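You operate a simulated robot arm through the tools that you are given. There is no shell and no other tool. Be economical: measure what you need, move in short steps, check, and stop when the job is done.

Carry out the task below with a simulated robot arm. There is one attempt and no reset: what you move stays moved.

## Task
Close the bearing case: green gasket, then the cover, then both catches.

It is judged by the outcome, as a careful person would: the job done as asked, and still so three seconds after it is handed in. It fails if anything else is knocked over, pushed out of place, dropped, spilled or broken. A push-on lid holds only when it is set on centred and level and pressed home; a screw cap is set on level and turned clockwise until tight.

## Robot
A 6-joint arm with a two-finger parallel gripper, fixed in place. Base frame: the origin is at the foot of the arm, x ahead of it, y to its left, z up; the work surface is at about z = 820. Units: mm, degrees, N and s.
With the tool pointing down near the work surface it reaches from about 260 to 680 mm from the base axis. Its first joint turns from -66.0 to 66.0 degrees. Payload 2.9 kg.
The tool frame sits at the grasp point between the pads (the TCP): z along the fingers, y along the line on which they close. The tips reach 30 mm beyond it. The gripper opens to 110 mm. The fingers are 20 mm wide and 10 mm thick; the gripper's body (48 by 112 mm) begins 55 mm behind the TCP.
Orientation is told as [roll, pitch, yaw] about the base's x, y, z axes, in that order, counted from this pose: with the fingers straight down and closing along the base's y, the tool's x points along the base's -x, its y along +y and its z along -z.

## Interface
- The arm moves only by the tool move_arm. Its argument "series" is one flat list of numbers, 6 for each row, row after row: the shift along the tool's x, y, z in mm, then the turn, a rotation vector about the tool's x, y, z in degrees. In form: [tx, ty, tz, ax, ay, az, tx, ty, tz, ax, ay, az, ...]. A call has 1 to 12 rows; each row shifts and turns the commanded pose from where the row before left it, along the tool's axes as they then stand. "jaw" is the closure, from 0 (fully open) to 1 (shut), set as the call begins (left out, the last holds). Rows are played at 5 a second. More than 50 mm and 8.6 degrees between two rows, or a gripper value outside its range, and nothing of the call is played. A pose out of reach is approached as far as the arm can. The call stops where the force on the tool passes 40 N (or 10 N more than at its start, if that is more) or the arm is blocked; 0.2 s more then pass. Each finger travels about 108 mm/s and halts on what it meets, pressing with about 43 N; the grip force reading is that of the motor and also rises with nothing between the fingers. The clock runs only during rows and for 0.2 s after the last one: add rows that do not move to give the fingers time. The reply holds the time, the measured pose of the TCP, the force on the tool along the base axes, the opening and the grip force, in the units named above and with some noise, and new pictures: "show" is both (left out), scene, wrist or none.
- Cameras (640 x 400 px; columns grow to the right, rows downward): "scene" is fixed at [68.6, 425.6, 1390.5]; the picture's right is [-0.83, -0.55, 0.00], its down [-0.29, 0.44, -0.85] and it looks along [0.47, -0.71, -0.52] (base axes); focal length 305 px, centre (320, 200). "wrist" rides on the gripper at [-36, 0, -57] in the tool frame; the picture's right is [0.00, -1.00, 0.00], its down [0.97, 0.00, -0.24] and it looks along [0.24, 0.00, 0.97] (tool axes); focal length 218 px, centre (320, 200).
- probe_pixels(camera, pixels): for up to 12 pixels [column, row] of the newest picture of that camera ("zoom" is the newest enlarged one), the place [x, y, z] in the base frame of the surface seen there, good to about 2 mm. The clock stands still meanwhile.
- close_up(camera, box): a new picture of the part [left, top, right, bottom] of that camera's present view, enlarged. The clock stands still meanwhile.
- job_done(): hands the job in; it is judged then, once.

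Go step by step. Measure first, check grasps and placings, and put right what went wrong. The budget is 80 turns and 150 pictures, counting those below and the enlarged ones. Unless the task says otherwise, let go and move clear before handing in, and close with one line.

The tools are called after "Call:" as a command line: name --argument value ..., lists and objects as JSON in quotes. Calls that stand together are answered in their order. move_arm: Moves the arm, as the interface text tells. Its arguments: {"type":"object","properties":{"series":{"type":"array","items":{"type":"number"}},"jaw":{"type":"number"},"show":{"type":"string","enum":["both","scene","wrist","none"]}},"required":["series"]} The other tools are called the same way: probe_pixels (camera, pixels) gives the place of the surface under pixels of a picture; close_up (camera, box) takes an enlarged picture of a part of a camera's view; job_done () hands the job in.

At the start:

```text
time_s: 0.0
position: [457.4, -32.1, 1222.8]
tcp_rot: [-0.1, 0.0, 0.0]
contact_force: [0.1, 0.7, -0.7]
finger_gap: 109.9
gripper_force: 0.0
```

scene: 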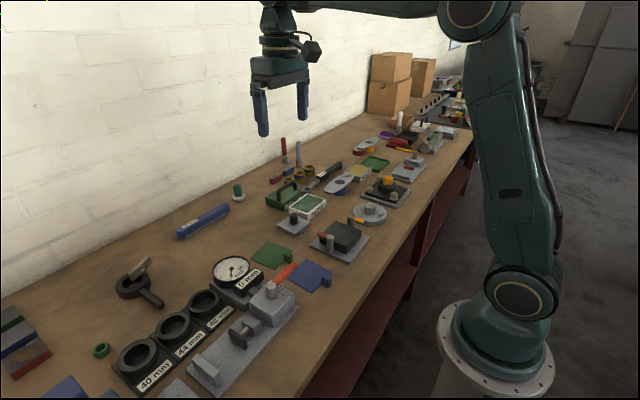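
wrist: 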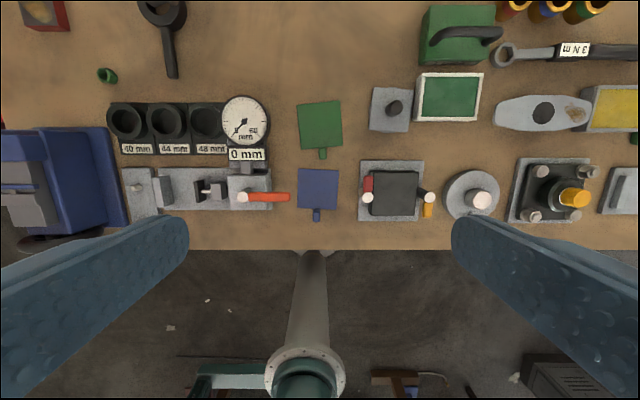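

The wrist view shows a dark case with red and orange catches near (393,193), green and blue gaskets at (320,125) and (318,190), and a grey knobbed plate at (391,108). I'll look closer before moving.

Call:
close_up --camera "wrist" --box '[280, 80, 440, 230]'

Call:
close_up --camera "scene" --box '[240, 170, 400, 300]'

Call:
probe_pixels --camera "wrist" --pixels '[[320, 125], [323, 154], [391, 108], [395, 105], [393, 193], [368, 197], [368, 182], [429, 197], [427, 210], [378, 163], [318, 185], [345, 240]]'

```text
2.67 times, centred on (360, 155) of wrist
```

zoom: 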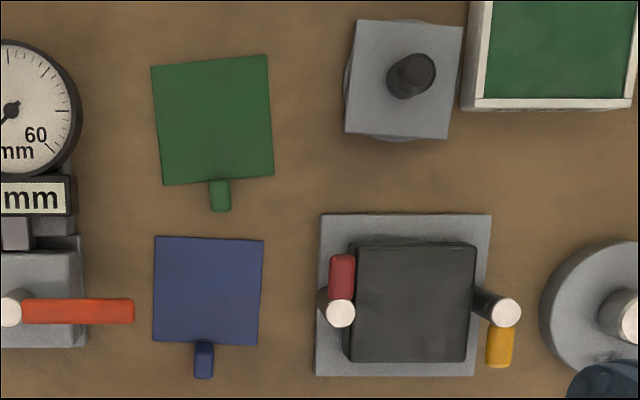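

```text
3.08 times, centred on (320, 235) of scene
```

zoom: 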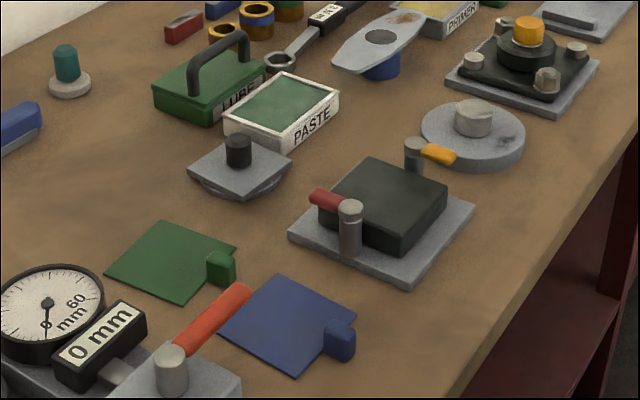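

```text
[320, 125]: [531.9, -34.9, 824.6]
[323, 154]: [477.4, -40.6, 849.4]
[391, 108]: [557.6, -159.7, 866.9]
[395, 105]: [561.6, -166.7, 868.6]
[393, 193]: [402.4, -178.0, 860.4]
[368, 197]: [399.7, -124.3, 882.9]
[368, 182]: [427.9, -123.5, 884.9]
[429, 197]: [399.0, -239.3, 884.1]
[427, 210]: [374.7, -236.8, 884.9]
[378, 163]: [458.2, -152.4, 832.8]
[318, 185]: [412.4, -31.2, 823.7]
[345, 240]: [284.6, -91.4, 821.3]
```

The case top is flat and dark at z≈860, the catch posts are at (400,-124) and (399,-239), and the cover knob is at (560,-163). I'll move above the case for a better look.

Call:
move_arm --series '[6.2, -24.3, 31, 0, 0, 0, 6.2, -24.3, 31, 0, 0, 0, 6.2, -24.3, 31, 0, 0, 0, 6.2, -24.3, 31, 0, 0, 0, 6.2, -24.3, 31, 0, 0, 0, 6.2, -24.3, 31, 0, 0, 0]' --show "wrist"

```text
time_s: 1.4
position: [419.9, -177.1, 1036.5]
tcp_rot: [0.1, 0.0, 0.0]
contact_force: [0.3, -0.6, 0.4]
finger_gap: 110.2
gripper_force: 0.0
```

wrist: 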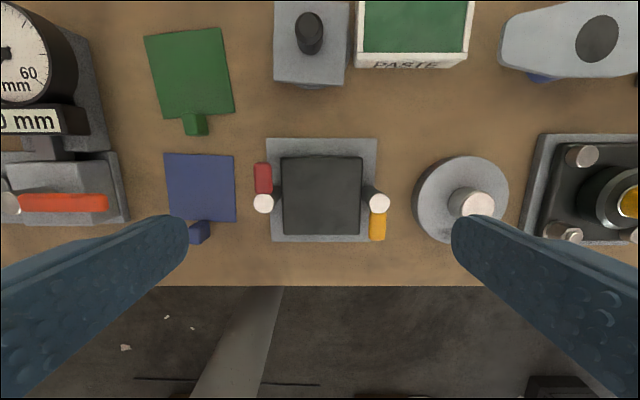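

Call:
close_up --camera "wrist" --box '[240, 120, 400, 250]'

Call:
probe_pixels --camera "wrist" --pixels '[[284, 160], [360, 160], [284, 232], [358, 232], [320, 195], [264, 168], [263, 204], [378, 204], [378, 238], [270, 142], [374, 142], [320, 240]]'

Call:
probe_pixels --camera "wrist" --pixels '[[146, 40], [219, 30], [232, 109], [164, 119], [185, 117], [205, 115], [187, 133], [206, 132], [195, 123], [309, 20], [275, 80], [347, 80]]'

```text
3.08 times, centred on (320, 185) of wrist
```

zoom: 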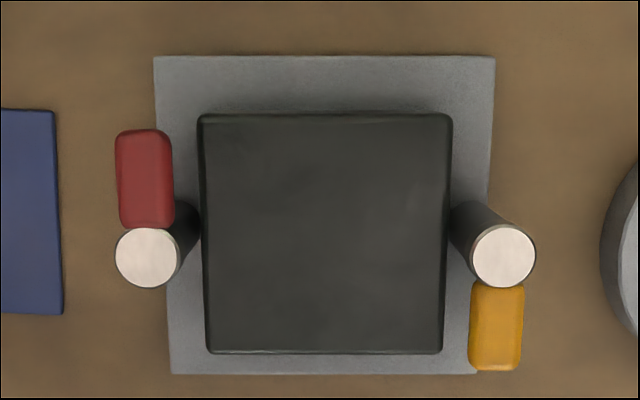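

```text
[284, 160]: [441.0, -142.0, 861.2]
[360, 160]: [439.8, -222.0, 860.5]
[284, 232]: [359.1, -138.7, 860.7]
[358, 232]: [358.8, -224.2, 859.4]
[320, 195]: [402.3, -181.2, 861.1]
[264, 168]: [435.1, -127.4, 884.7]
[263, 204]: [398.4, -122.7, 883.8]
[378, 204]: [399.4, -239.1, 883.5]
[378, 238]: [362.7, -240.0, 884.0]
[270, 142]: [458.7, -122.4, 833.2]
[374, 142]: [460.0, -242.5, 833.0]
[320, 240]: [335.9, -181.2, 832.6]
```

```text
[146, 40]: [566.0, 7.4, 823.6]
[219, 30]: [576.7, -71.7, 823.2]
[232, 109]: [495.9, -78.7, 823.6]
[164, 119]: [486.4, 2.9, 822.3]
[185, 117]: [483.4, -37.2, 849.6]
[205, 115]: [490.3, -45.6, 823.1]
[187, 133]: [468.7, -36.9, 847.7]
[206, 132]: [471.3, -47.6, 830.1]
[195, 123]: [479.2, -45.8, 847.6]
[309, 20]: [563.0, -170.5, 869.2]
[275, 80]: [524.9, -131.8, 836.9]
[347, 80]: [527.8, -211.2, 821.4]
```

The case is an 82 mm square solid block centred near (400,-181,861). The green gasket has yaw of about +7.5° with its tab near (477,-42), so I'll move above the tab, open the view and check.

Call:
move_arm --series '[-14.3, 33.8, 19, 0, 0, 0, -14.3, 33.8, 19, 0, 0, 0, -14.3, 33.8, 19, 0, 0, 0, -14.3, 33.8, 19, 0, 0, 0, 0, 0, 0, 0, 0, -7.5]' --jaw 0.5 --show "wrist"

```text
time_s: 2.6
position: [478.2, -42.7, 959.5]
tcp_rot: [0.0, 0.1, 7.4]
contact_force: [0.5, -0.3, -0.2]
finger_gap: 55.3
gripper_force: 0.0
```

wrist: 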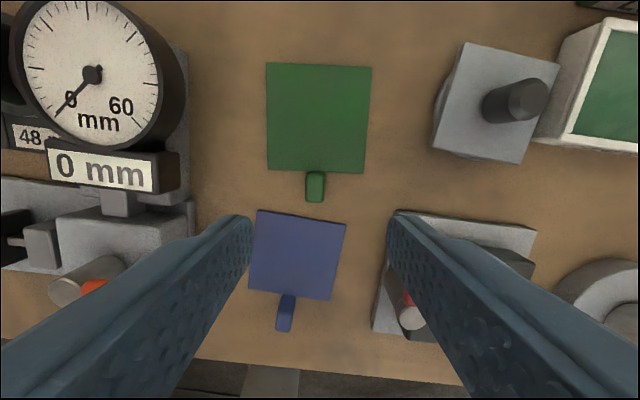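

Call:
probe_pixels --camera "wrist" --pixels '[[269, 66], [369, 69], [362, 170], [269, 167], [316, 174], [316, 182], [308, 178], [323, 178], [316, 196], [320, 118]]'

Call:
close_up --camera "wrist" --box '[256, 50, 384, 220]'

Call:
probe_pixels --camera "wrist" --pixels '[[472, 50], [555, 66], [520, 155], [438, 142], [440, 120], [505, 105], [530, 95], [443, 90], [516, 100], [495, 70], [462, 155]]'

```text
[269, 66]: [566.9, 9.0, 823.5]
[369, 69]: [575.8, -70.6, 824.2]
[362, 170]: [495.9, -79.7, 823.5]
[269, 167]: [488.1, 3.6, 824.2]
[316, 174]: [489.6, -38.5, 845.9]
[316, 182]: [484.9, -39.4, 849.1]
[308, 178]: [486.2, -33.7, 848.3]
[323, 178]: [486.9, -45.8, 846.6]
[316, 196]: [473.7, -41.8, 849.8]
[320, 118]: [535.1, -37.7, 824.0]
```

```text
2.35 times, centred on (320, 135) of wrist
```

zoom: 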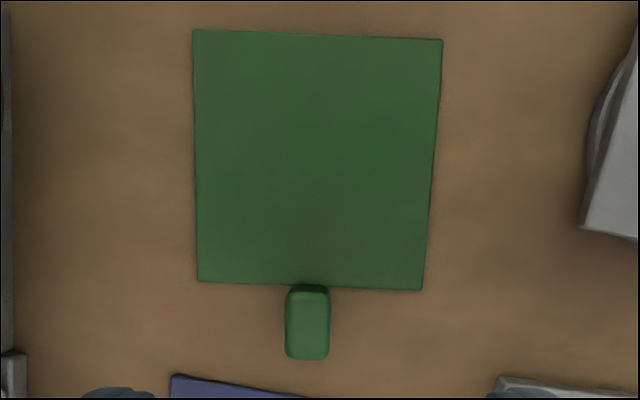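

```text
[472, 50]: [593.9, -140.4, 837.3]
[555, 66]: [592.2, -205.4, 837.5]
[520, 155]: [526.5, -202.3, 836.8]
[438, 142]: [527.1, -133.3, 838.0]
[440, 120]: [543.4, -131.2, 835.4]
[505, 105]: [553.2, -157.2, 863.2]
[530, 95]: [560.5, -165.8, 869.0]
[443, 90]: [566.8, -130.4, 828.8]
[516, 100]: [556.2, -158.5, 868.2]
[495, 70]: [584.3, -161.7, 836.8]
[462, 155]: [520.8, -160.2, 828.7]
```

Corner fits give gasket yaw ≈5.8°, centre (531.7,-34.4) and tab near (479,-40), top 849. I'll correct the yaw and descend around the tab.

Call:
move_arm --series '[-1, 2.6, 20, 0, 0, 1.6, 0, 0, 35, 0, 0, 0, 0, 0, 35, 0, 0, 0, 0, 0, 12, 0, 0, 0, 0, 0, 0, 0, 0, 0]' --show "both"

```text
time_s: 3.8
position: [478.5, -39.7, 858.5]
tcp_rot: [0.0, 0.0, 5.9]
contact_force: [-0.4, 0.2, -0.2]
finger_gap: 54.9
gripper_force: 0.1
```

scene: 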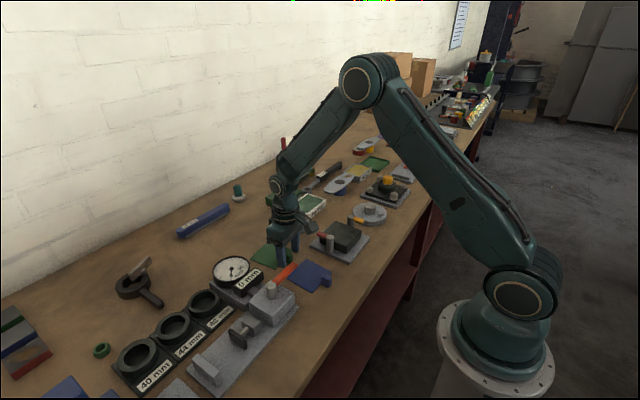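
wrist: 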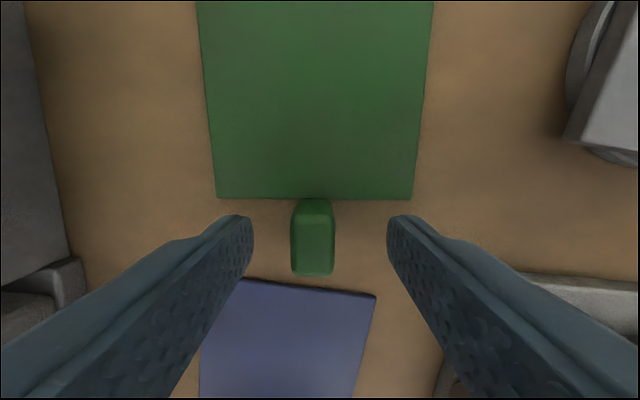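

The tab is at column 312 against finger centre 320, so I'll shift 2.5 mm toward +y and close.

Call:
move_arm --series '[0, 2.5, 0, 0, 0, 0]' --show "none"

Call:
move_arm --series '[0, 0, 0, 0, 0, 0, 0, 0, 0, 0, 0, 0, 0, 0, 0, 0, 0, 0, 0, 0, 0, 0, 0, 0]' --jaw 1 --show "wrist"

```text
time_s: 4.2
position: [476.9, -38.2, 857.6]
tcp_rot: [0.1, 0.0, 5.9]
contact_force: [0.2, 0.8, -0.1]
finger_gap: 54.8
gripper_force: 0.1
```

```text
time_s: 5.2
position: [477.3, -36.8, 858.4]
tcp_rot: [0.1, -0.1, 5.9]
contact_force: [0.1, 0.6, 0.5]
finger_gap: 14.8
gripper_force: 42.9
```

wrist: 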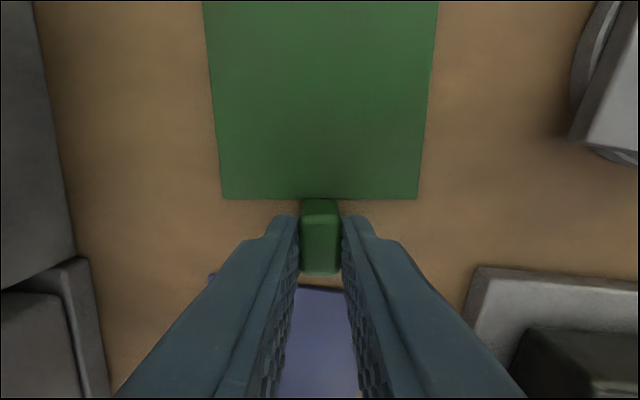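

The tab is gripped (gap 14.8) and the gasket is square to the tool. I'll probe its edge relative to the TCP, then lift.

Call:
probe_pixels --camera "wrist" --pixels '[[225, 195], [415, 195], [290, 195], [350, 195], [208, 20], [433, 20]]'

Call:
move_arm --series '[0, 0, 30, 0, 0, 0]' --show "none"

```text
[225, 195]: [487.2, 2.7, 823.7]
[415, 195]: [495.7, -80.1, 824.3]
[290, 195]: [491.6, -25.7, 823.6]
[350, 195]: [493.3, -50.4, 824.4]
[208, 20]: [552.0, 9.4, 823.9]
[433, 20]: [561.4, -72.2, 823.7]
```

```text
time_s: 5.6
position: [480.4, -38.2, 850.4]
tcp_rot: [-0.1, -0.7, 5.9]
contact_force: [-2.0, -0.3, 7.3]
finger_gap: 14.7
gripper_force: 43.7
stopped in row 1: the force on the tool passed its limit (the readings are from after the stop); the commanded pose is now the measured one
```

I sent +z, which is down, so the tips touched the bench and slid down the tab. I'll open slightly, raise 8 mm, level, and check.

Call:
move_arm --series '[0, 0, 0, 0, 0, 0, 0, 0, 0, 0, 0, 0, 0, 0, -8, 0, 0, 0, 0, 0, 0, 0, 0, 0]' --jaw 0.6 --show "wrist"

```text
time_s: 6.6
position: [481.2, -40.0, 856.7]
tcp_rot: [-0.1, -0.6, 6.0]
contact_force: [0.2, -0.5, 0.3]
finger_gap: 44.1
gripper_force: 0.1
```

wrist: 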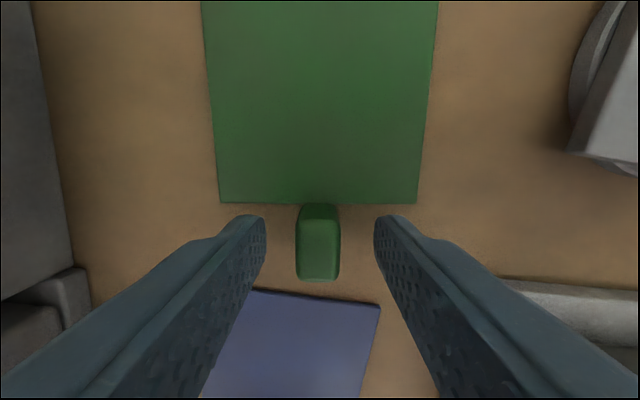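

Nothing is disturbed: the tab is at column 318 and centred. I'll level the tool, re-grip, and lift 40 mm with −z.

Call:
move_arm --series '[1.5, 0.5, 0, 0, 0.6, 0, 0, 0, 0, 0, 0, 0]' --show "none"

Call:
move_arm --series '[0, 0, 0, 0, 0, 0, 0, 0, 0, 0, 0, 0, 0, 0, 0, 0, 0, 0, 0, 0, 0, 0, 0, 0]' --jaw 1 --show "wrist"

```text
time_s: 7.2
position: [479.3, -36.7, 857.5]
tcp_rot: [-0.1, 0.1, 6.0]
contact_force: [0.6, 0.0, 0.0]
finger_gap: 43.8
gripper_force: 0.1
```

```text
time_s: 8.2
position: [479.2, -37.0, 857.6]
tcp_rot: [-0.1, 0.0, 5.9]
contact_force: [-0.3, 0.1, 0.7]
finger_gap: 14.8
gripper_force: 43.3
```

wrist: 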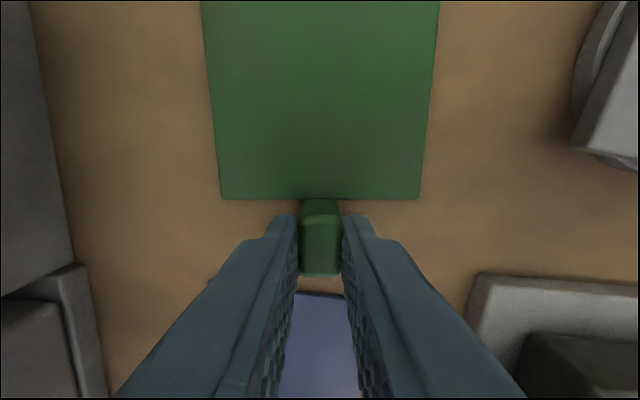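

Gripped squarely. I'm lifting 60 mm and turning to yaw 0.

Call:
move_arm --series '[0, 0, -20, 0, 0, 0, 0, 0, -25, 0, 0, 0, 0, 0, -25, 0, 0, 5.9, 0, 0, 0, 0, 0, 0]' --show "both"

```text
time_s: 9.2
position: [479.6, -38.3, 927.2]
tcp_rot: [-0.2, -0.1, 0.0]
contact_force: [0.0, 0.4, -0.1]
finger_gap: 14.4
gripper_force: 43.0
```

scene: 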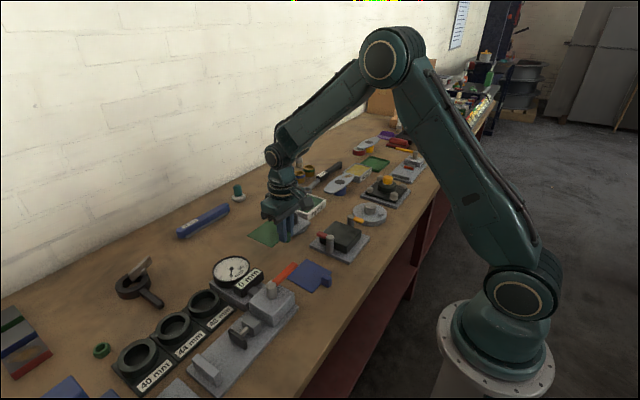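
wrist: 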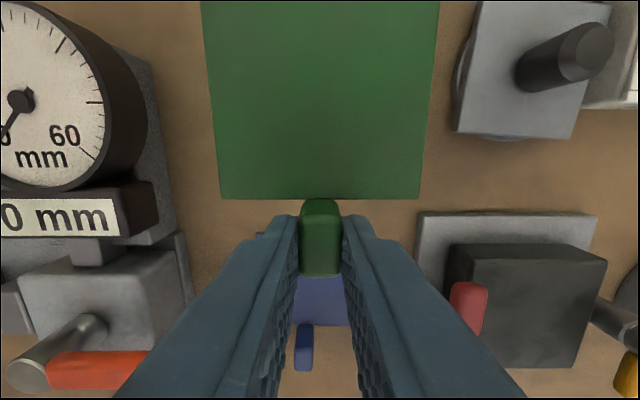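

Call:
probe_pixels --camera "wrist" --pixels '[[224, 196], [415, 196], [320, 190], [206, 10], [435, 10], [320, 10]]'

```text
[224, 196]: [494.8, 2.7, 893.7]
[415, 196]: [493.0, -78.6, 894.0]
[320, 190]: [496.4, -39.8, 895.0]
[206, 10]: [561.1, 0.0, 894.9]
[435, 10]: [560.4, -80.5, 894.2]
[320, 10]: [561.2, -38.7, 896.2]
```

The gasket hangs level (z≈894) with its centre about 53.5 mm ahead of the TCP. I'll raise it and carry it over the case.

Call:
move_arm --series '[0, 0, -30, 0, 0, 0, 26.6, -28.5, 0, 0, 0, 0, 26.6, -28.5, 0, 0, 0, 0, 26.6, -28.5, 0, 0, 0, 0, 26.6, -28.5, 0, 0, 0, 0, 26.6, -28.5, 0, 0, 0, 0, 0, 0, 0, 0, 0, 0]' --show "both"

```text
time_s: 10.8
position: [346.8, -180.1, 957.2]
tcp_rot: [-0.1, 0.0, 0.2]
contact_force: [-0.7, 0.3, 0.4]
finger_gap: 14.7
gripper_force: 43.3
```

scene: 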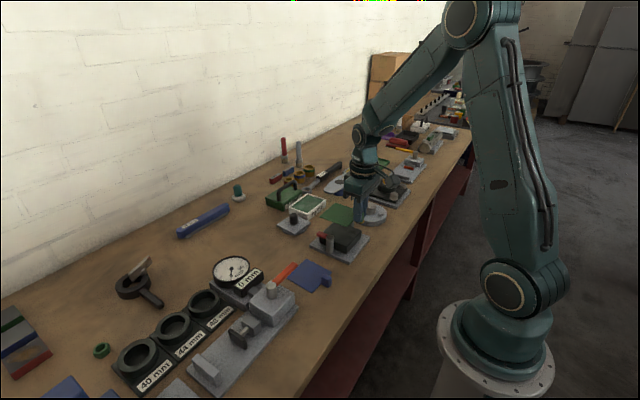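
wrist: 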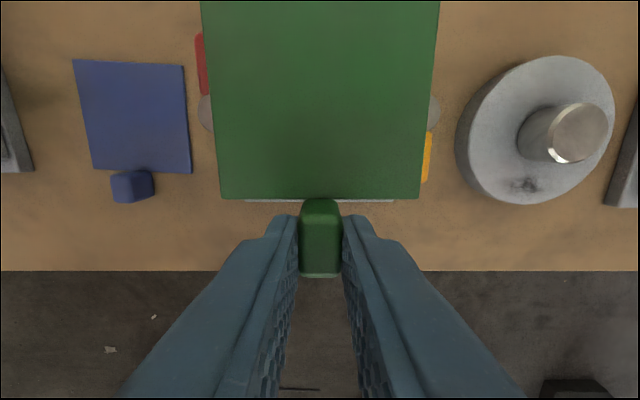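

The posts at columns 207 and 432 show y is centred. I'm lowering to just above the case.

Call:
move_arm --series '[0, 0, 25, 0, 0, 0, 0, 0, 25, 0, 0, 0, 0, 0, 4, 0, 0, 0]' --show "both"

Call:
close_up --camera "scene" --box '[290, 170, 410, 270]'

Call:
probe_pixels --camera "wrist" --pixels '[[224, 196], [415, 196], [320, 190], [320, 10]]'

```text
time_s: 11.6
position: [345.4, -179.9, 903.3]
tcp_rot: [-0.1, 0.0, 0.0]
contact_force: [0.5, 0.2, -0.2]
finger_gap: 14.5
gripper_force: 43.3
```

scene: 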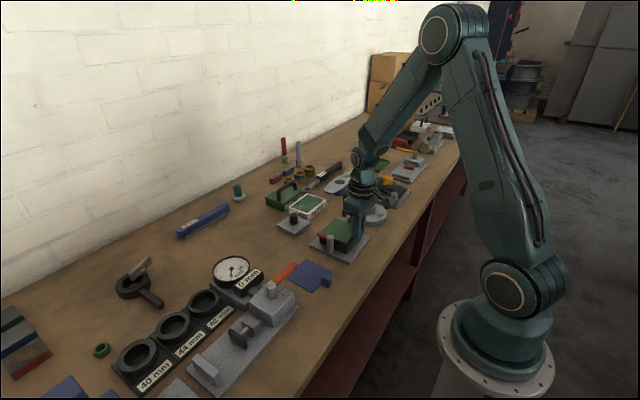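
wrist: 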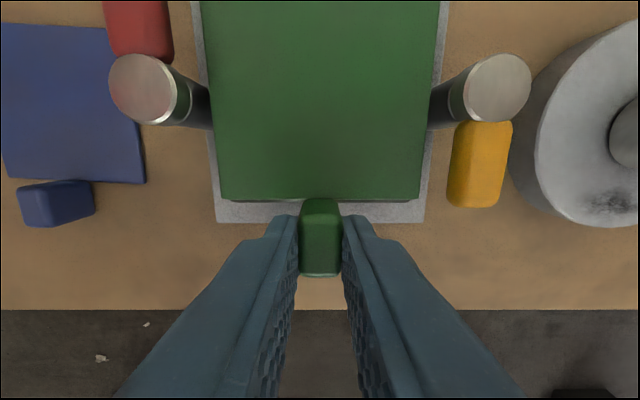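

```text
4.00 times, centred on (350, 220) of scene
```

zoom: 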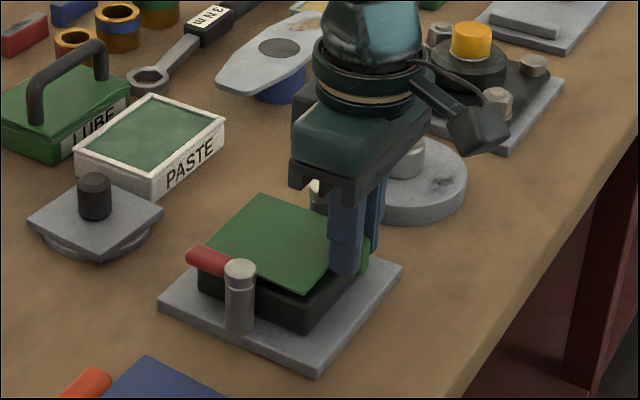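

```text
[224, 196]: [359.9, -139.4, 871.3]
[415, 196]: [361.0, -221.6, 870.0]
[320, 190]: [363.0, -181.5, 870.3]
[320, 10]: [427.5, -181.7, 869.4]
```

The gasket's near edge is at x≈359.5 and its centre is over (400,-181), about 5–6 mm above the case. I'll lower to contact.

Call:
move_arm --series '[0, 0, 3, 0, 0, 0, 0, 0, 2, 0, 0, 0, 0, 0, 0, 0, 0, 0]' --show "wrist"

Call:
close_up --camera "scene" --box '[300, 195, 390, 270]'

```text
time_s: 12.4
position: [346.0, -179.9, 898.0]
tcp_rot: [-0.1, -0.2, 0.0]
contact_force: [0.1, -0.9, -0.3]
finger_gap: 14.7
gripper_force: 43.1
```

wrist: 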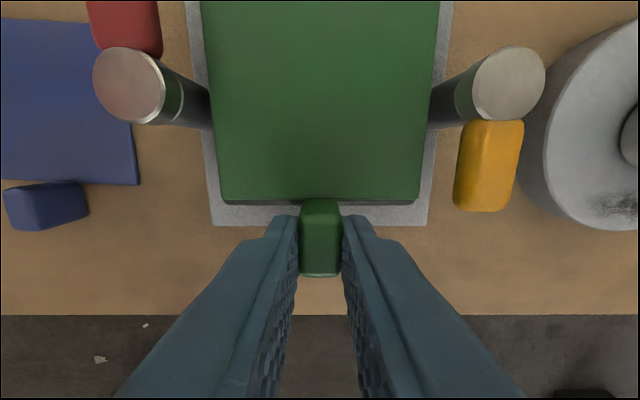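

```text
5.33 times, centred on (345, 232) of scene
```

zoom: 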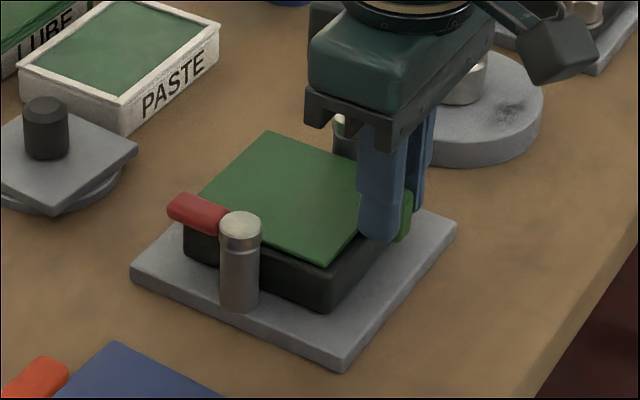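

Call:
close_up --camera "wrist" --box '[200, 120, 440, 230]'

Call:
probe_pixels --camera "wrist" --pixels '[[260, 196], [260, 203], [380, 203], [214, 150], [428, 150], [260, 220], [380, 220], [240, 202]]'

```text
2.67 times, centred on (320, 175) of wrist
```

zoom: 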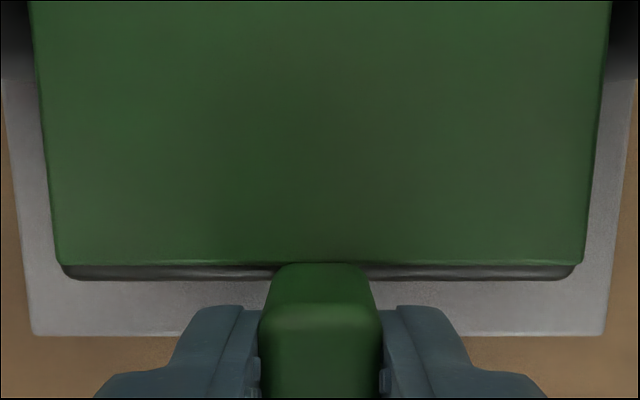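

```text
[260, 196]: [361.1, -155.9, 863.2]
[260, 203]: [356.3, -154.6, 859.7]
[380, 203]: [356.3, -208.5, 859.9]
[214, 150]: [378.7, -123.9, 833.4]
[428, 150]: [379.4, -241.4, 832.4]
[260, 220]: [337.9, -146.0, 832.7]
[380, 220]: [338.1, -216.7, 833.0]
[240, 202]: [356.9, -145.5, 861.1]
```

The case lip shows ~2 mm beyond the gasket at row 203. I'll lift 2 mm, shift 1.5 mm toward −x and re-seat.

Call:
move_arm --series '[0, 0, -2, 0, 0, 0, 1.7, 0, 0, 0, 0, 0, 0, 0, 2.3, 0, 0, 0, 0, 0, 0, 0, 0, 0]' --show "wrist"

Call:
close_up --camera "wrist" --box '[200, 120, 440, 230]'

```text
time_s: 13.4
position: [346.0, -180.6, 897.6]
tcp_rot: [0.0, -0.1, 0.0]
contact_force: [0.0, -1.1, -0.4]
finger_gap: 14.7
gripper_force: 43.6
```

wrist: 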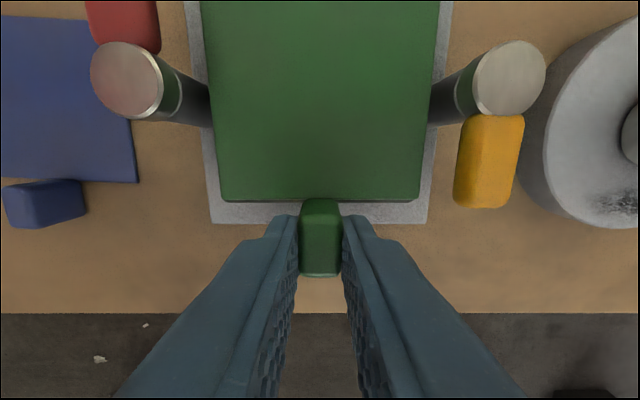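

```text
2.67 times, centred on (320, 175) of wrist
```

zoom: 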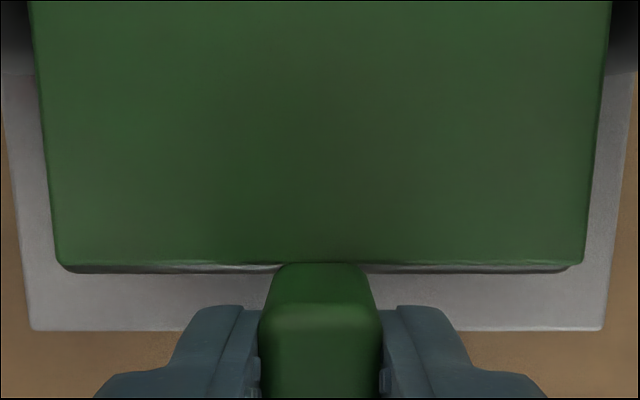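

Well aligned now. I'm releasing, rising straight up, and backing off to see it.

Call:
move_arm --series '[0, 0, 0, 0, 0, 0, 0, 0, 0, 0, 0, 0, 0, 0, -15, 0, 0, 0, 0, 0, -40, 0, 0, 0, -20, 0, -40, 0, 0, 0, -30, 0, -30, 0, 0, 0, 0, 0, 0, 0, 0, 0]' --jaw 0.65 --show "wrist"

Call:
close_up --camera "wrist" --box '[230, 110, 410, 250]'

Call:
close_up --camera "scene" --box '[260, 190, 390, 270]'

```text
time_s: 15.0
position: [395.0, -180.8, 1024.2]
tcp_rot: [-0.1, 0.0, 0.0]
contact_force: [-0.2, -0.2, -0.2]
finger_gap: 38.6
gripper_force: 0.0
```

wrist: 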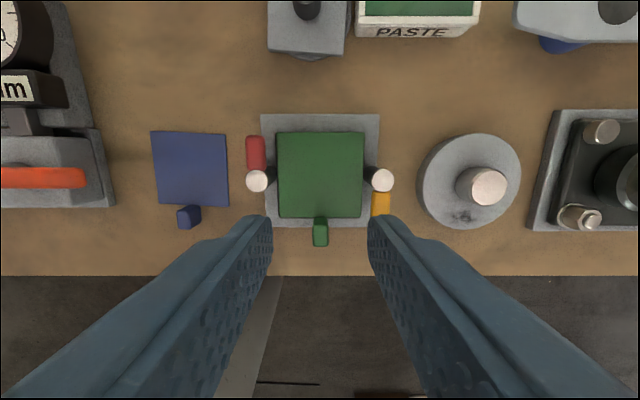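

```text
2.86 times, centred on (320, 180) of wrist
```

zoom: 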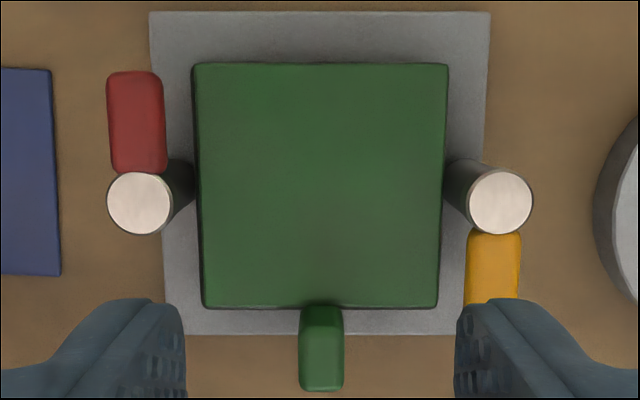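

```text
4.92 times, centred on (325, 230) of scene
```

zoom: 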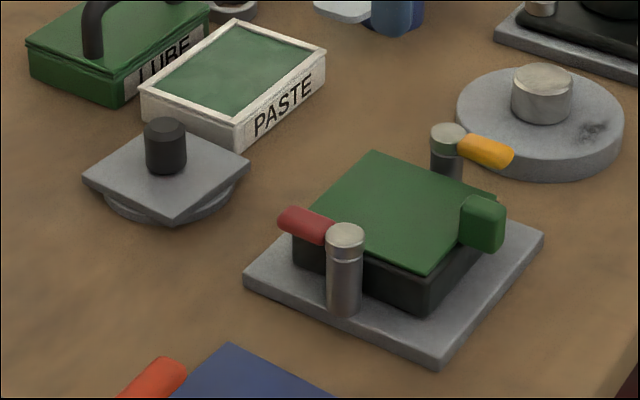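

The gasket sits centred and flat. Next I'll go over the cover knob at about (560,-165).

Call:
probe_pixels --camera "wrist" --pixels '[[279, 134], [362, 134], [281, 216], [359, 216], [320, 175]]'

Call:
move_arm --series '[-41, 4, 0, 0, 0, 0, -41, 4, 14, 0, 0, 0, -41, 4, 25, 0, 0, 0, -41, 4, 25, 0, 0, 0, 0, 0, 0, 0, 0, 0]' --jaw 0.5 --show "wrist"

Call:
close_up --camera "wrist" --box '[240, 50, 400, 220]'

```text
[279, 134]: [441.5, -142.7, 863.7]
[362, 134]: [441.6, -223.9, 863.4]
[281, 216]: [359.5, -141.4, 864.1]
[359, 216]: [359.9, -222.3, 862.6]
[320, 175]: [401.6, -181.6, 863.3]
```

```text
time_s: 16.2
position: [559.9, -165.0, 959.6]
tcp_rot: [-0.1, 0.0, 0.0]
contact_force: [0.9, 0.0, -1.2]
finger_gap: 54.9
gripper_force: 0.1
```

wrist: 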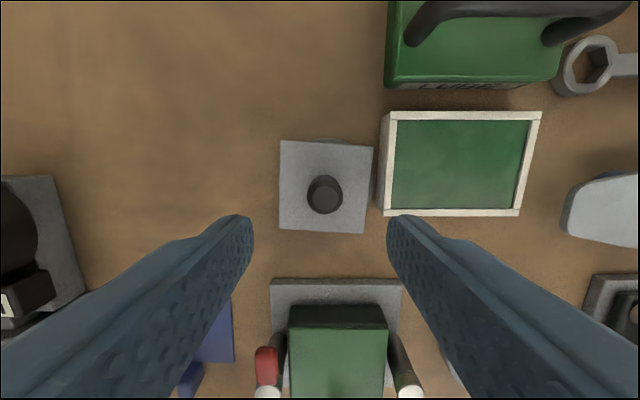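

```text
2.35 times, centred on (320, 135) of wrist
```

zoom: 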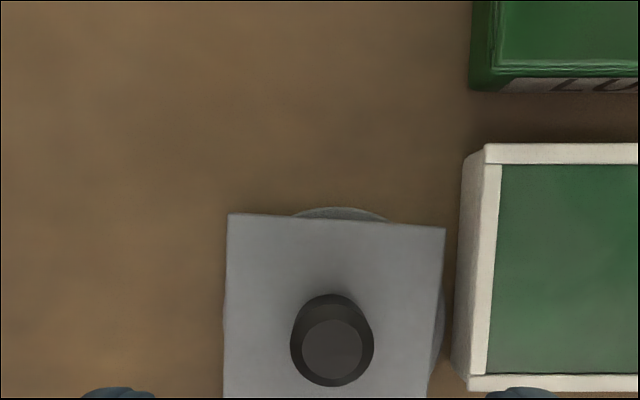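

Call:
probe_pixels --camera "wrist" --pixels '[[282, 143], [370, 148], [362, 231], [281, 227], [325, 195], [317, 195], [333, 195], [325, 186], [325, 205], [335, 141], [371, 195], [384, 200]]'

```text
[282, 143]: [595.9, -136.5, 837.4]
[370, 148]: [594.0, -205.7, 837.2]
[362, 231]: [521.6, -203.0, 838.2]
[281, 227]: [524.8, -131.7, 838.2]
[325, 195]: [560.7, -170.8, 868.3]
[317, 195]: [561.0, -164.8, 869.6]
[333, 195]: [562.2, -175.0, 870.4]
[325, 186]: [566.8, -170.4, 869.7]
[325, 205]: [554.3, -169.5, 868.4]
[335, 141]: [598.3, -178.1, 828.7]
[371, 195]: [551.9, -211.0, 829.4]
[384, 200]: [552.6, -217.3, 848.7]
```

The cover is about 74 mm square, centre (559.5,-169.5), yaw ≈−2.5°, plate top 837.5 and knob top 869. I'll align and descend around the knob.

Call:
move_arm --series '[-0.4, -4.8, 20, 0, 0, 2.5, 0, 0, 35, 0, 0, 0, 0, 0, 31, 0, 0, 0, 0, 0, 0, 0, 0, 0]' --show "wrist"

```text
time_s: 17.2
position: [559.4, -169.0, 873.3]
tcp_rot: [-0.1, -0.1, -2.5]
contact_force: [-0.7, -0.8, 0.0]
finger_gap: 55.0
gripper_force: 0.0
```

wrist: 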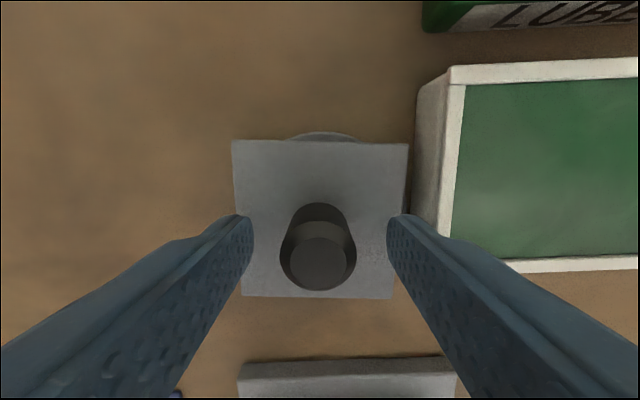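

The knob is centred between the fingers (column 318). I'm closing.

Call:
move_arm --series '[-1, 0, 0, 0, 0, 0, 0, 0, 0, 0, 0, 0, 0, 0, 0, 0, 0, 0, 0, 0, 0, 0, 0, 0]' --jaw 1 --show "none"

Call:
move_arm --series '[0, 0, -10, 0, 0, 0, 0, 0, -25, 0, 0, 0, 0, 0, -30, 0, 0, 0, 0, 0, 0, 0, 0, 0]' --show "both"

Call:
close_up --camera "scene" --box '[250, 140, 380, 240]'

```text
time_s: 18.2
position: [560.1, -168.2, 874.0]
tcp_rot: [-0.1, -0.3, -2.4]
contact_force: [-1.3, 2.4, 5.7]
finger_gap: 25.1
gripper_force: 43.6
```

```text
time_s: 19.2
position: [559.3, -168.6, 938.6]
tcp_rot: [-0.1, -0.1, -2.5]
contact_force: [0.4, 0.6, -3.9]
finger_gap: 24.9
gripper_force: 43.2
```

scene: 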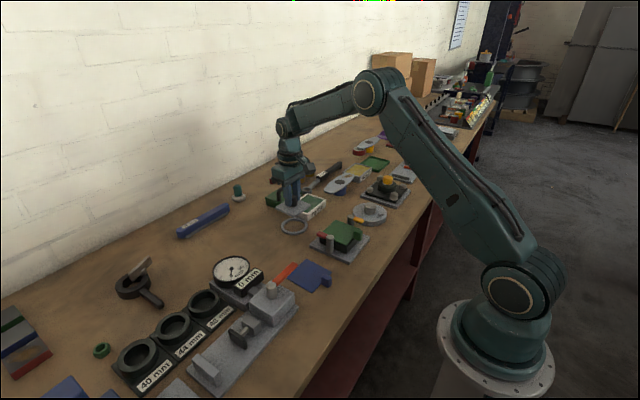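
wrist: 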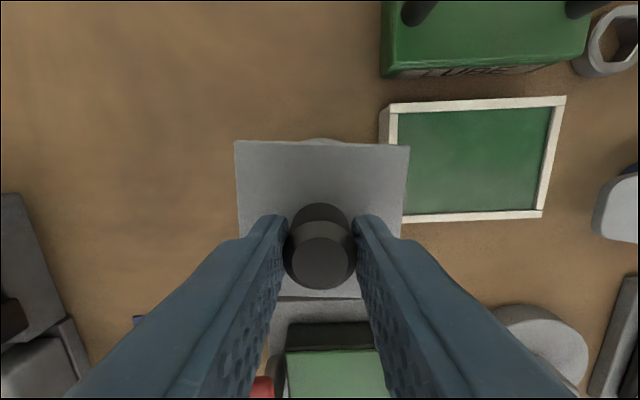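

```text
4.00 times, centred on (315, 190) of scene
```

zoom: 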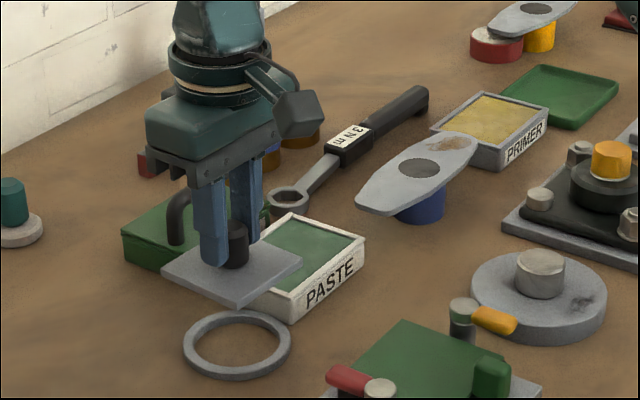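

The ring was only a stand, and the cover hangs freely. I'm probing its corners to find its offset and yaw in the grip.

Call:
probe_pixels --camera "wrist" --pixels '[[238, 144], [406, 148], [241, 215], [400, 230], [239, 180], [404, 180], [280, 144], [360, 147], [320, 146], [283, 294], [358, 294]]'

Call:
close_up --camera "wrist" --box '[220, 120, 420, 310]'

```text
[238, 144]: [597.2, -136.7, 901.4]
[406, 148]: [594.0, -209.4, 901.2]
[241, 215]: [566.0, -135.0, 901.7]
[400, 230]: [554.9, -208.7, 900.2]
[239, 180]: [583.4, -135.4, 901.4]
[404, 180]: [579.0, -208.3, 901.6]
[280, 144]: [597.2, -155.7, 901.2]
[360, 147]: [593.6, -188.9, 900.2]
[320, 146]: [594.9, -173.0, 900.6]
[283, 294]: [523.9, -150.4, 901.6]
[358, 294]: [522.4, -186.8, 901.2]
```

```text
2.11 times, centred on (320, 215) of wrist
```

zoom: 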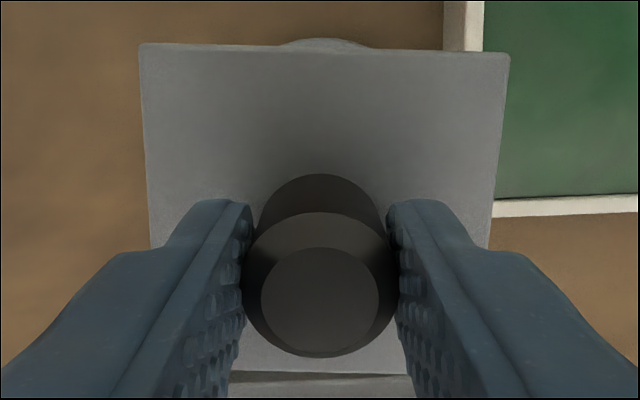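

The cover yaw is about −3.3°, centred on the TCP. I'll raise it, square it up and carry it over the case.

Call:
move_arm --series '[0, 0, -30, 0, 0, -3.3, 39.9, -2.5, 0, 0, 0, 0, 39.9, -2.5, 0, 0, 0, 0, 39.9, -2.5, 0, 0, 0, 0, 39.9, -2.5, 0, 0, 0, 0, 0, 0, 0, 0, 0, 0]' --show "both"

Call:
close_up --camera "wrist" --box '[220, 110, 420, 310]'

Call:
probe_pixels --camera "wrist" --pixels '[[238, 144], [406, 146], [239, 180], [403, 180], [320, 146], [283, 294], [358, 294]]'

```text
time_s: 20.6
position: [400.4, -180.2, 968.7]
tcp_rot: [-0.2, -0.1, 1.0]
contact_force: [1.1, -0.2, -4.0]
finger_gap: 25.0
gripper_force: 43.5
```

scene: 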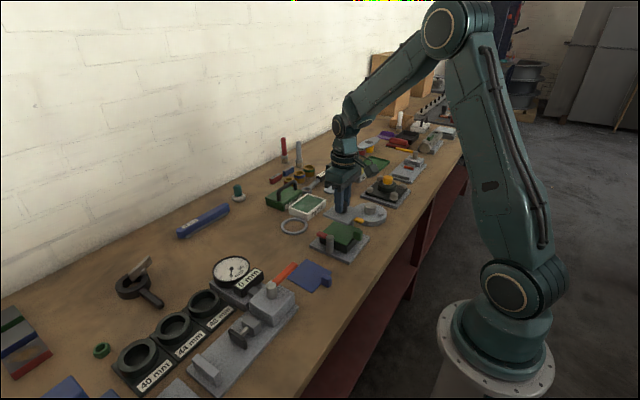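
wrist: 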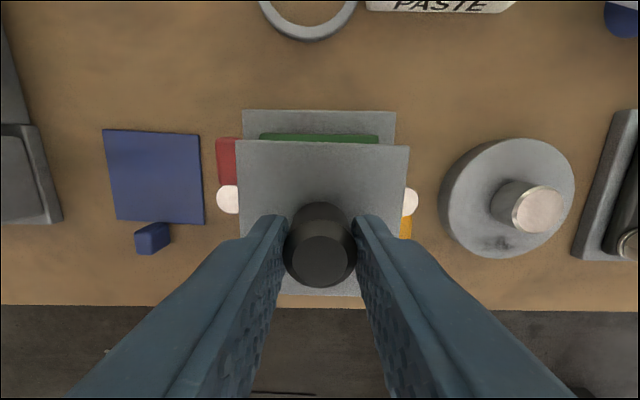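

```text
2.00 times, centred on (320, 210) of wrist
```

zoom: 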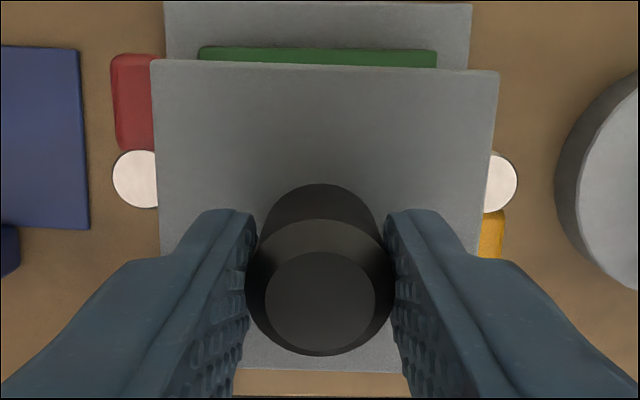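

```text
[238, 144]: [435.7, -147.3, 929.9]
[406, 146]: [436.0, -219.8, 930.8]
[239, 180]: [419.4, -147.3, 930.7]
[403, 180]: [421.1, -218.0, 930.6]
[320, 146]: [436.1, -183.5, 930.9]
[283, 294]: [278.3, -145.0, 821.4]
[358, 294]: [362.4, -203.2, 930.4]
```

The cover is square and centred over the gasket. I'm descending to about 5 mm above it.

Call:
move_arm --series '[0, 0, 25, 0, 0, 0, 0, 0, 20, 0, 0, 0, 0, 0, 7, 0, 0, 0, 0, 0, 0, 0, 0, 0]' --show "wrist"

Call:
close_up --camera "scene" --box '[300, 190, 390, 270]'

```text
time_s: 21.6
position: [401.7, -180.4, 915.9]
tcp_rot: [-0.1, 0.1, 0.9]
contact_force: [0.3, 0.5, -4.3]
finger_gap: 24.9
gripper_force: 42.8
```

wrist: 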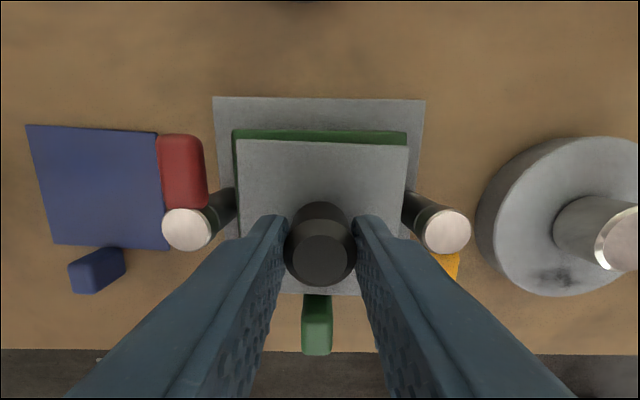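

```text
5.00 times, centred on (345, 230) of scene
```

zoom: 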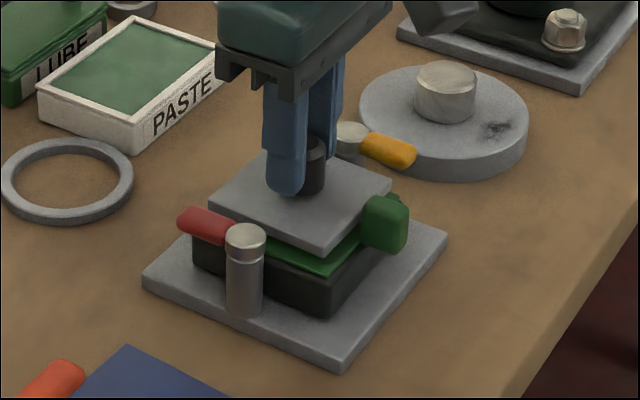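

The cover is slightly right at its far edge (237–410 against gasket 233–407) and about 0.8° off. I'll trim that and lower gently.

Call:
move_arm --series '[0, 0.8, 0, 0, 0, -0.8, 0, 0, 3, 0, 0, 0, 0, 0, 2, 0, 0, 0, 0, 0, 0, 0, 0, 0]' --show "wrist"

Call:
close_up --camera "wrist" --box '[210, 80, 430, 370]'

Call:
close_up --camera "scene" --box '[300, 190, 390, 270]'

```text
time_s: 22.6
position: [400.0, -180.7, 911.1]
tcp_rot: [-0.1, 0.0, 1.6]
contact_force: [-0.4, -0.5, -3.1]
finger_gap: 25.0
gripper_force: 43.3
```

wrist: 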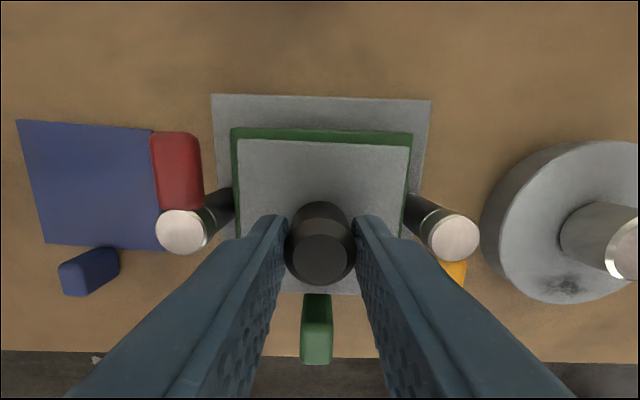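

```text
1.38 times, centred on (320, 225) of wrist
```

zoom: 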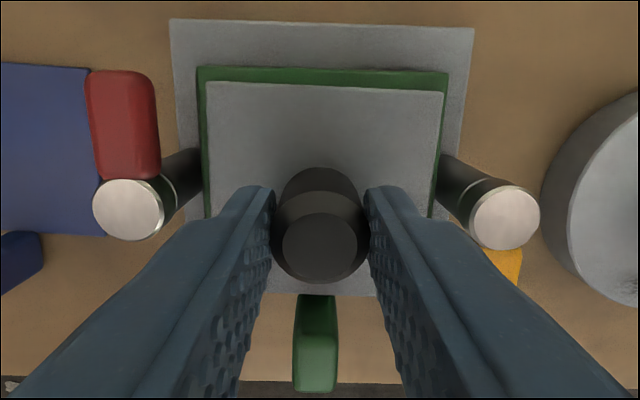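

```text
5.00 times, centred on (345, 230) of scene
```

zoom: 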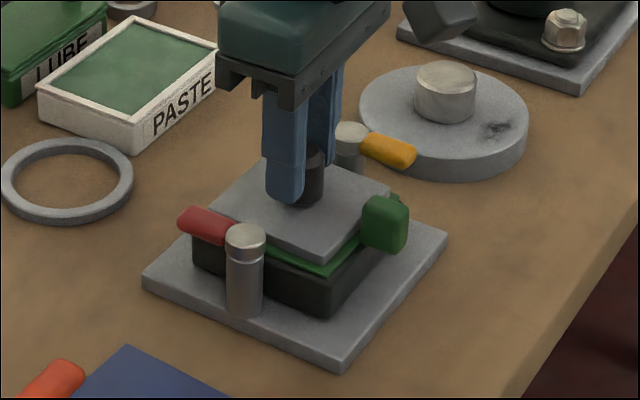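

Margins are even on both sides. I'm lowering the last millimetres until contact.

Call:
move_arm --series '[0, 0, 1.5, 0, 0, 0, 0, 0, 1, 0, 0, 0, 0, 0, 0, 0, 0, 0]' --show "none"

Call:
close_up --camera "scene" --box '[310, 205, 380, 265]'

Call:
close_up --camera "wrist" --box '[210, 80, 430, 370]'

```text
time_s: 23.4
position: [403.7, -180.6, 909.8]
tcp_rot: [-0.2, -0.2, 1.5]
contact_force: [-4.5, 2.0, 27.5]
finger_gap: 25.0
gripper_force: 42.8
```

```text
6.67 times, centred on (345, 235) of scene
```

zoom: 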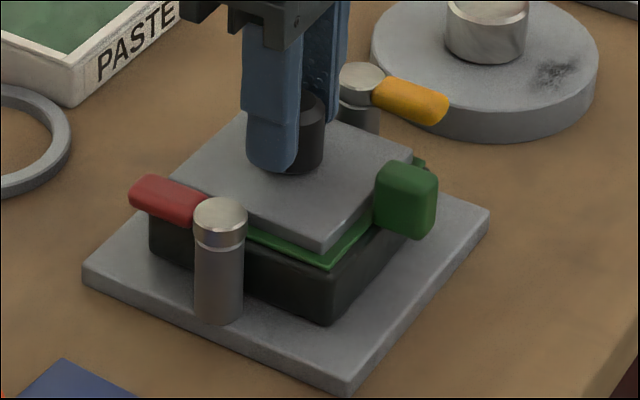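

```text
1.38 times, centred on (320, 225) of wrist
```

zoom: 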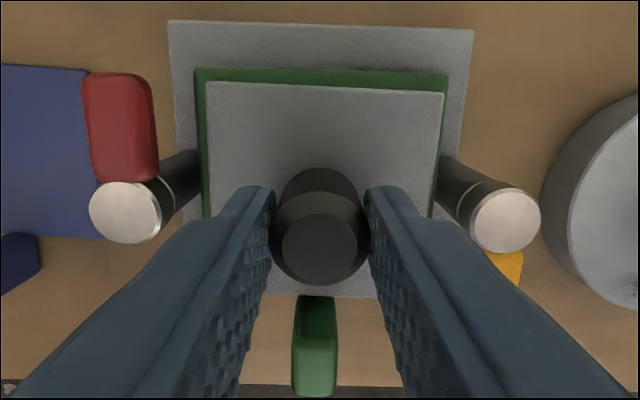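

Contact is confirmed (~27 N up) with the margins unchanged. I'll relax the push slightly, release, and rise clear.

Call:
move_arm --series '[0, 0, -0.7, 0, 0, 0]' --show "none"

Call:
move_arm --series '[0, 0, 0, 0, 0, 0, 0, 0, 0, 0, 0, 0, 0, 0, -20, 0, 0, 0, 0, 0, -40, 0, 0, 0, -10, 0, -40, 0, 0, 0, -10, 0, -20, 0, 0, 0, 0, 0, 0, 0, 0, 0]' --jaw 0.5 --show "wrist"

Call:
close_up --camera "wrist" --box '[230, 110, 410, 250]'

Call:
close_up --camera "scene" --box '[300, 195, 390, 265]'

```text
time_s: 23.8
position: [402.3, -181.1, 909.0]
tcp_rot: [-0.1, -0.1, 1.6]
contact_force: [-1.0, 0.3, 18.8]
finger_gap: 25.0
gripper_force: 43.0
```

```text
time_s: 25.4
position: [421.0, -179.2, 1030.1]
tcp_rot: [-0.1, 0.0, 1.5]
contact_force: [0.1, -0.2, 0.0]
finger_gap: 55.1
gripper_force: 0.0
```

wrist: 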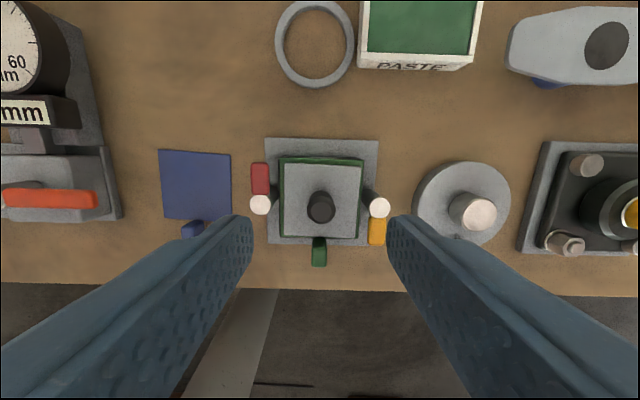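

```text
2.86 times, centred on (320, 180) of wrist
```

zoom: 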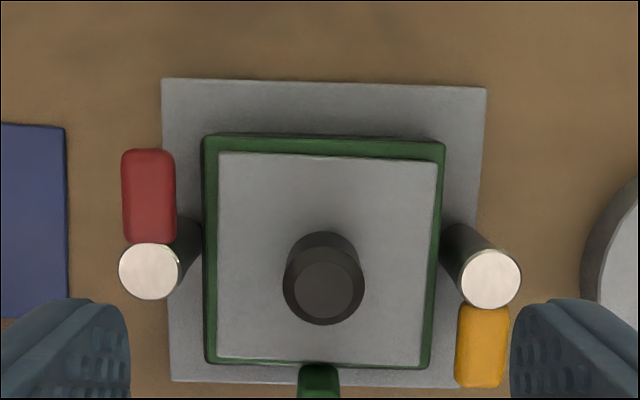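

```text
5.71 times, centred on (345, 230) of scene
```

zoom: 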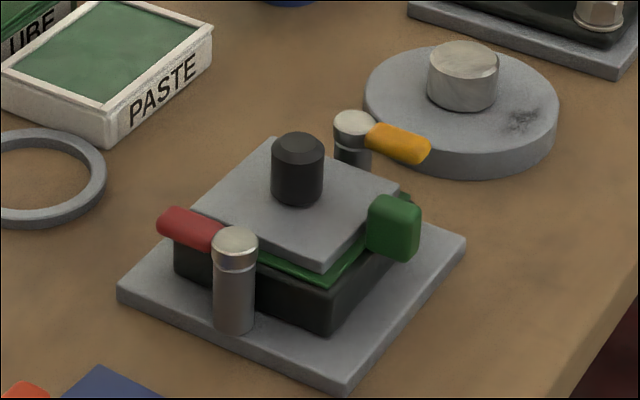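

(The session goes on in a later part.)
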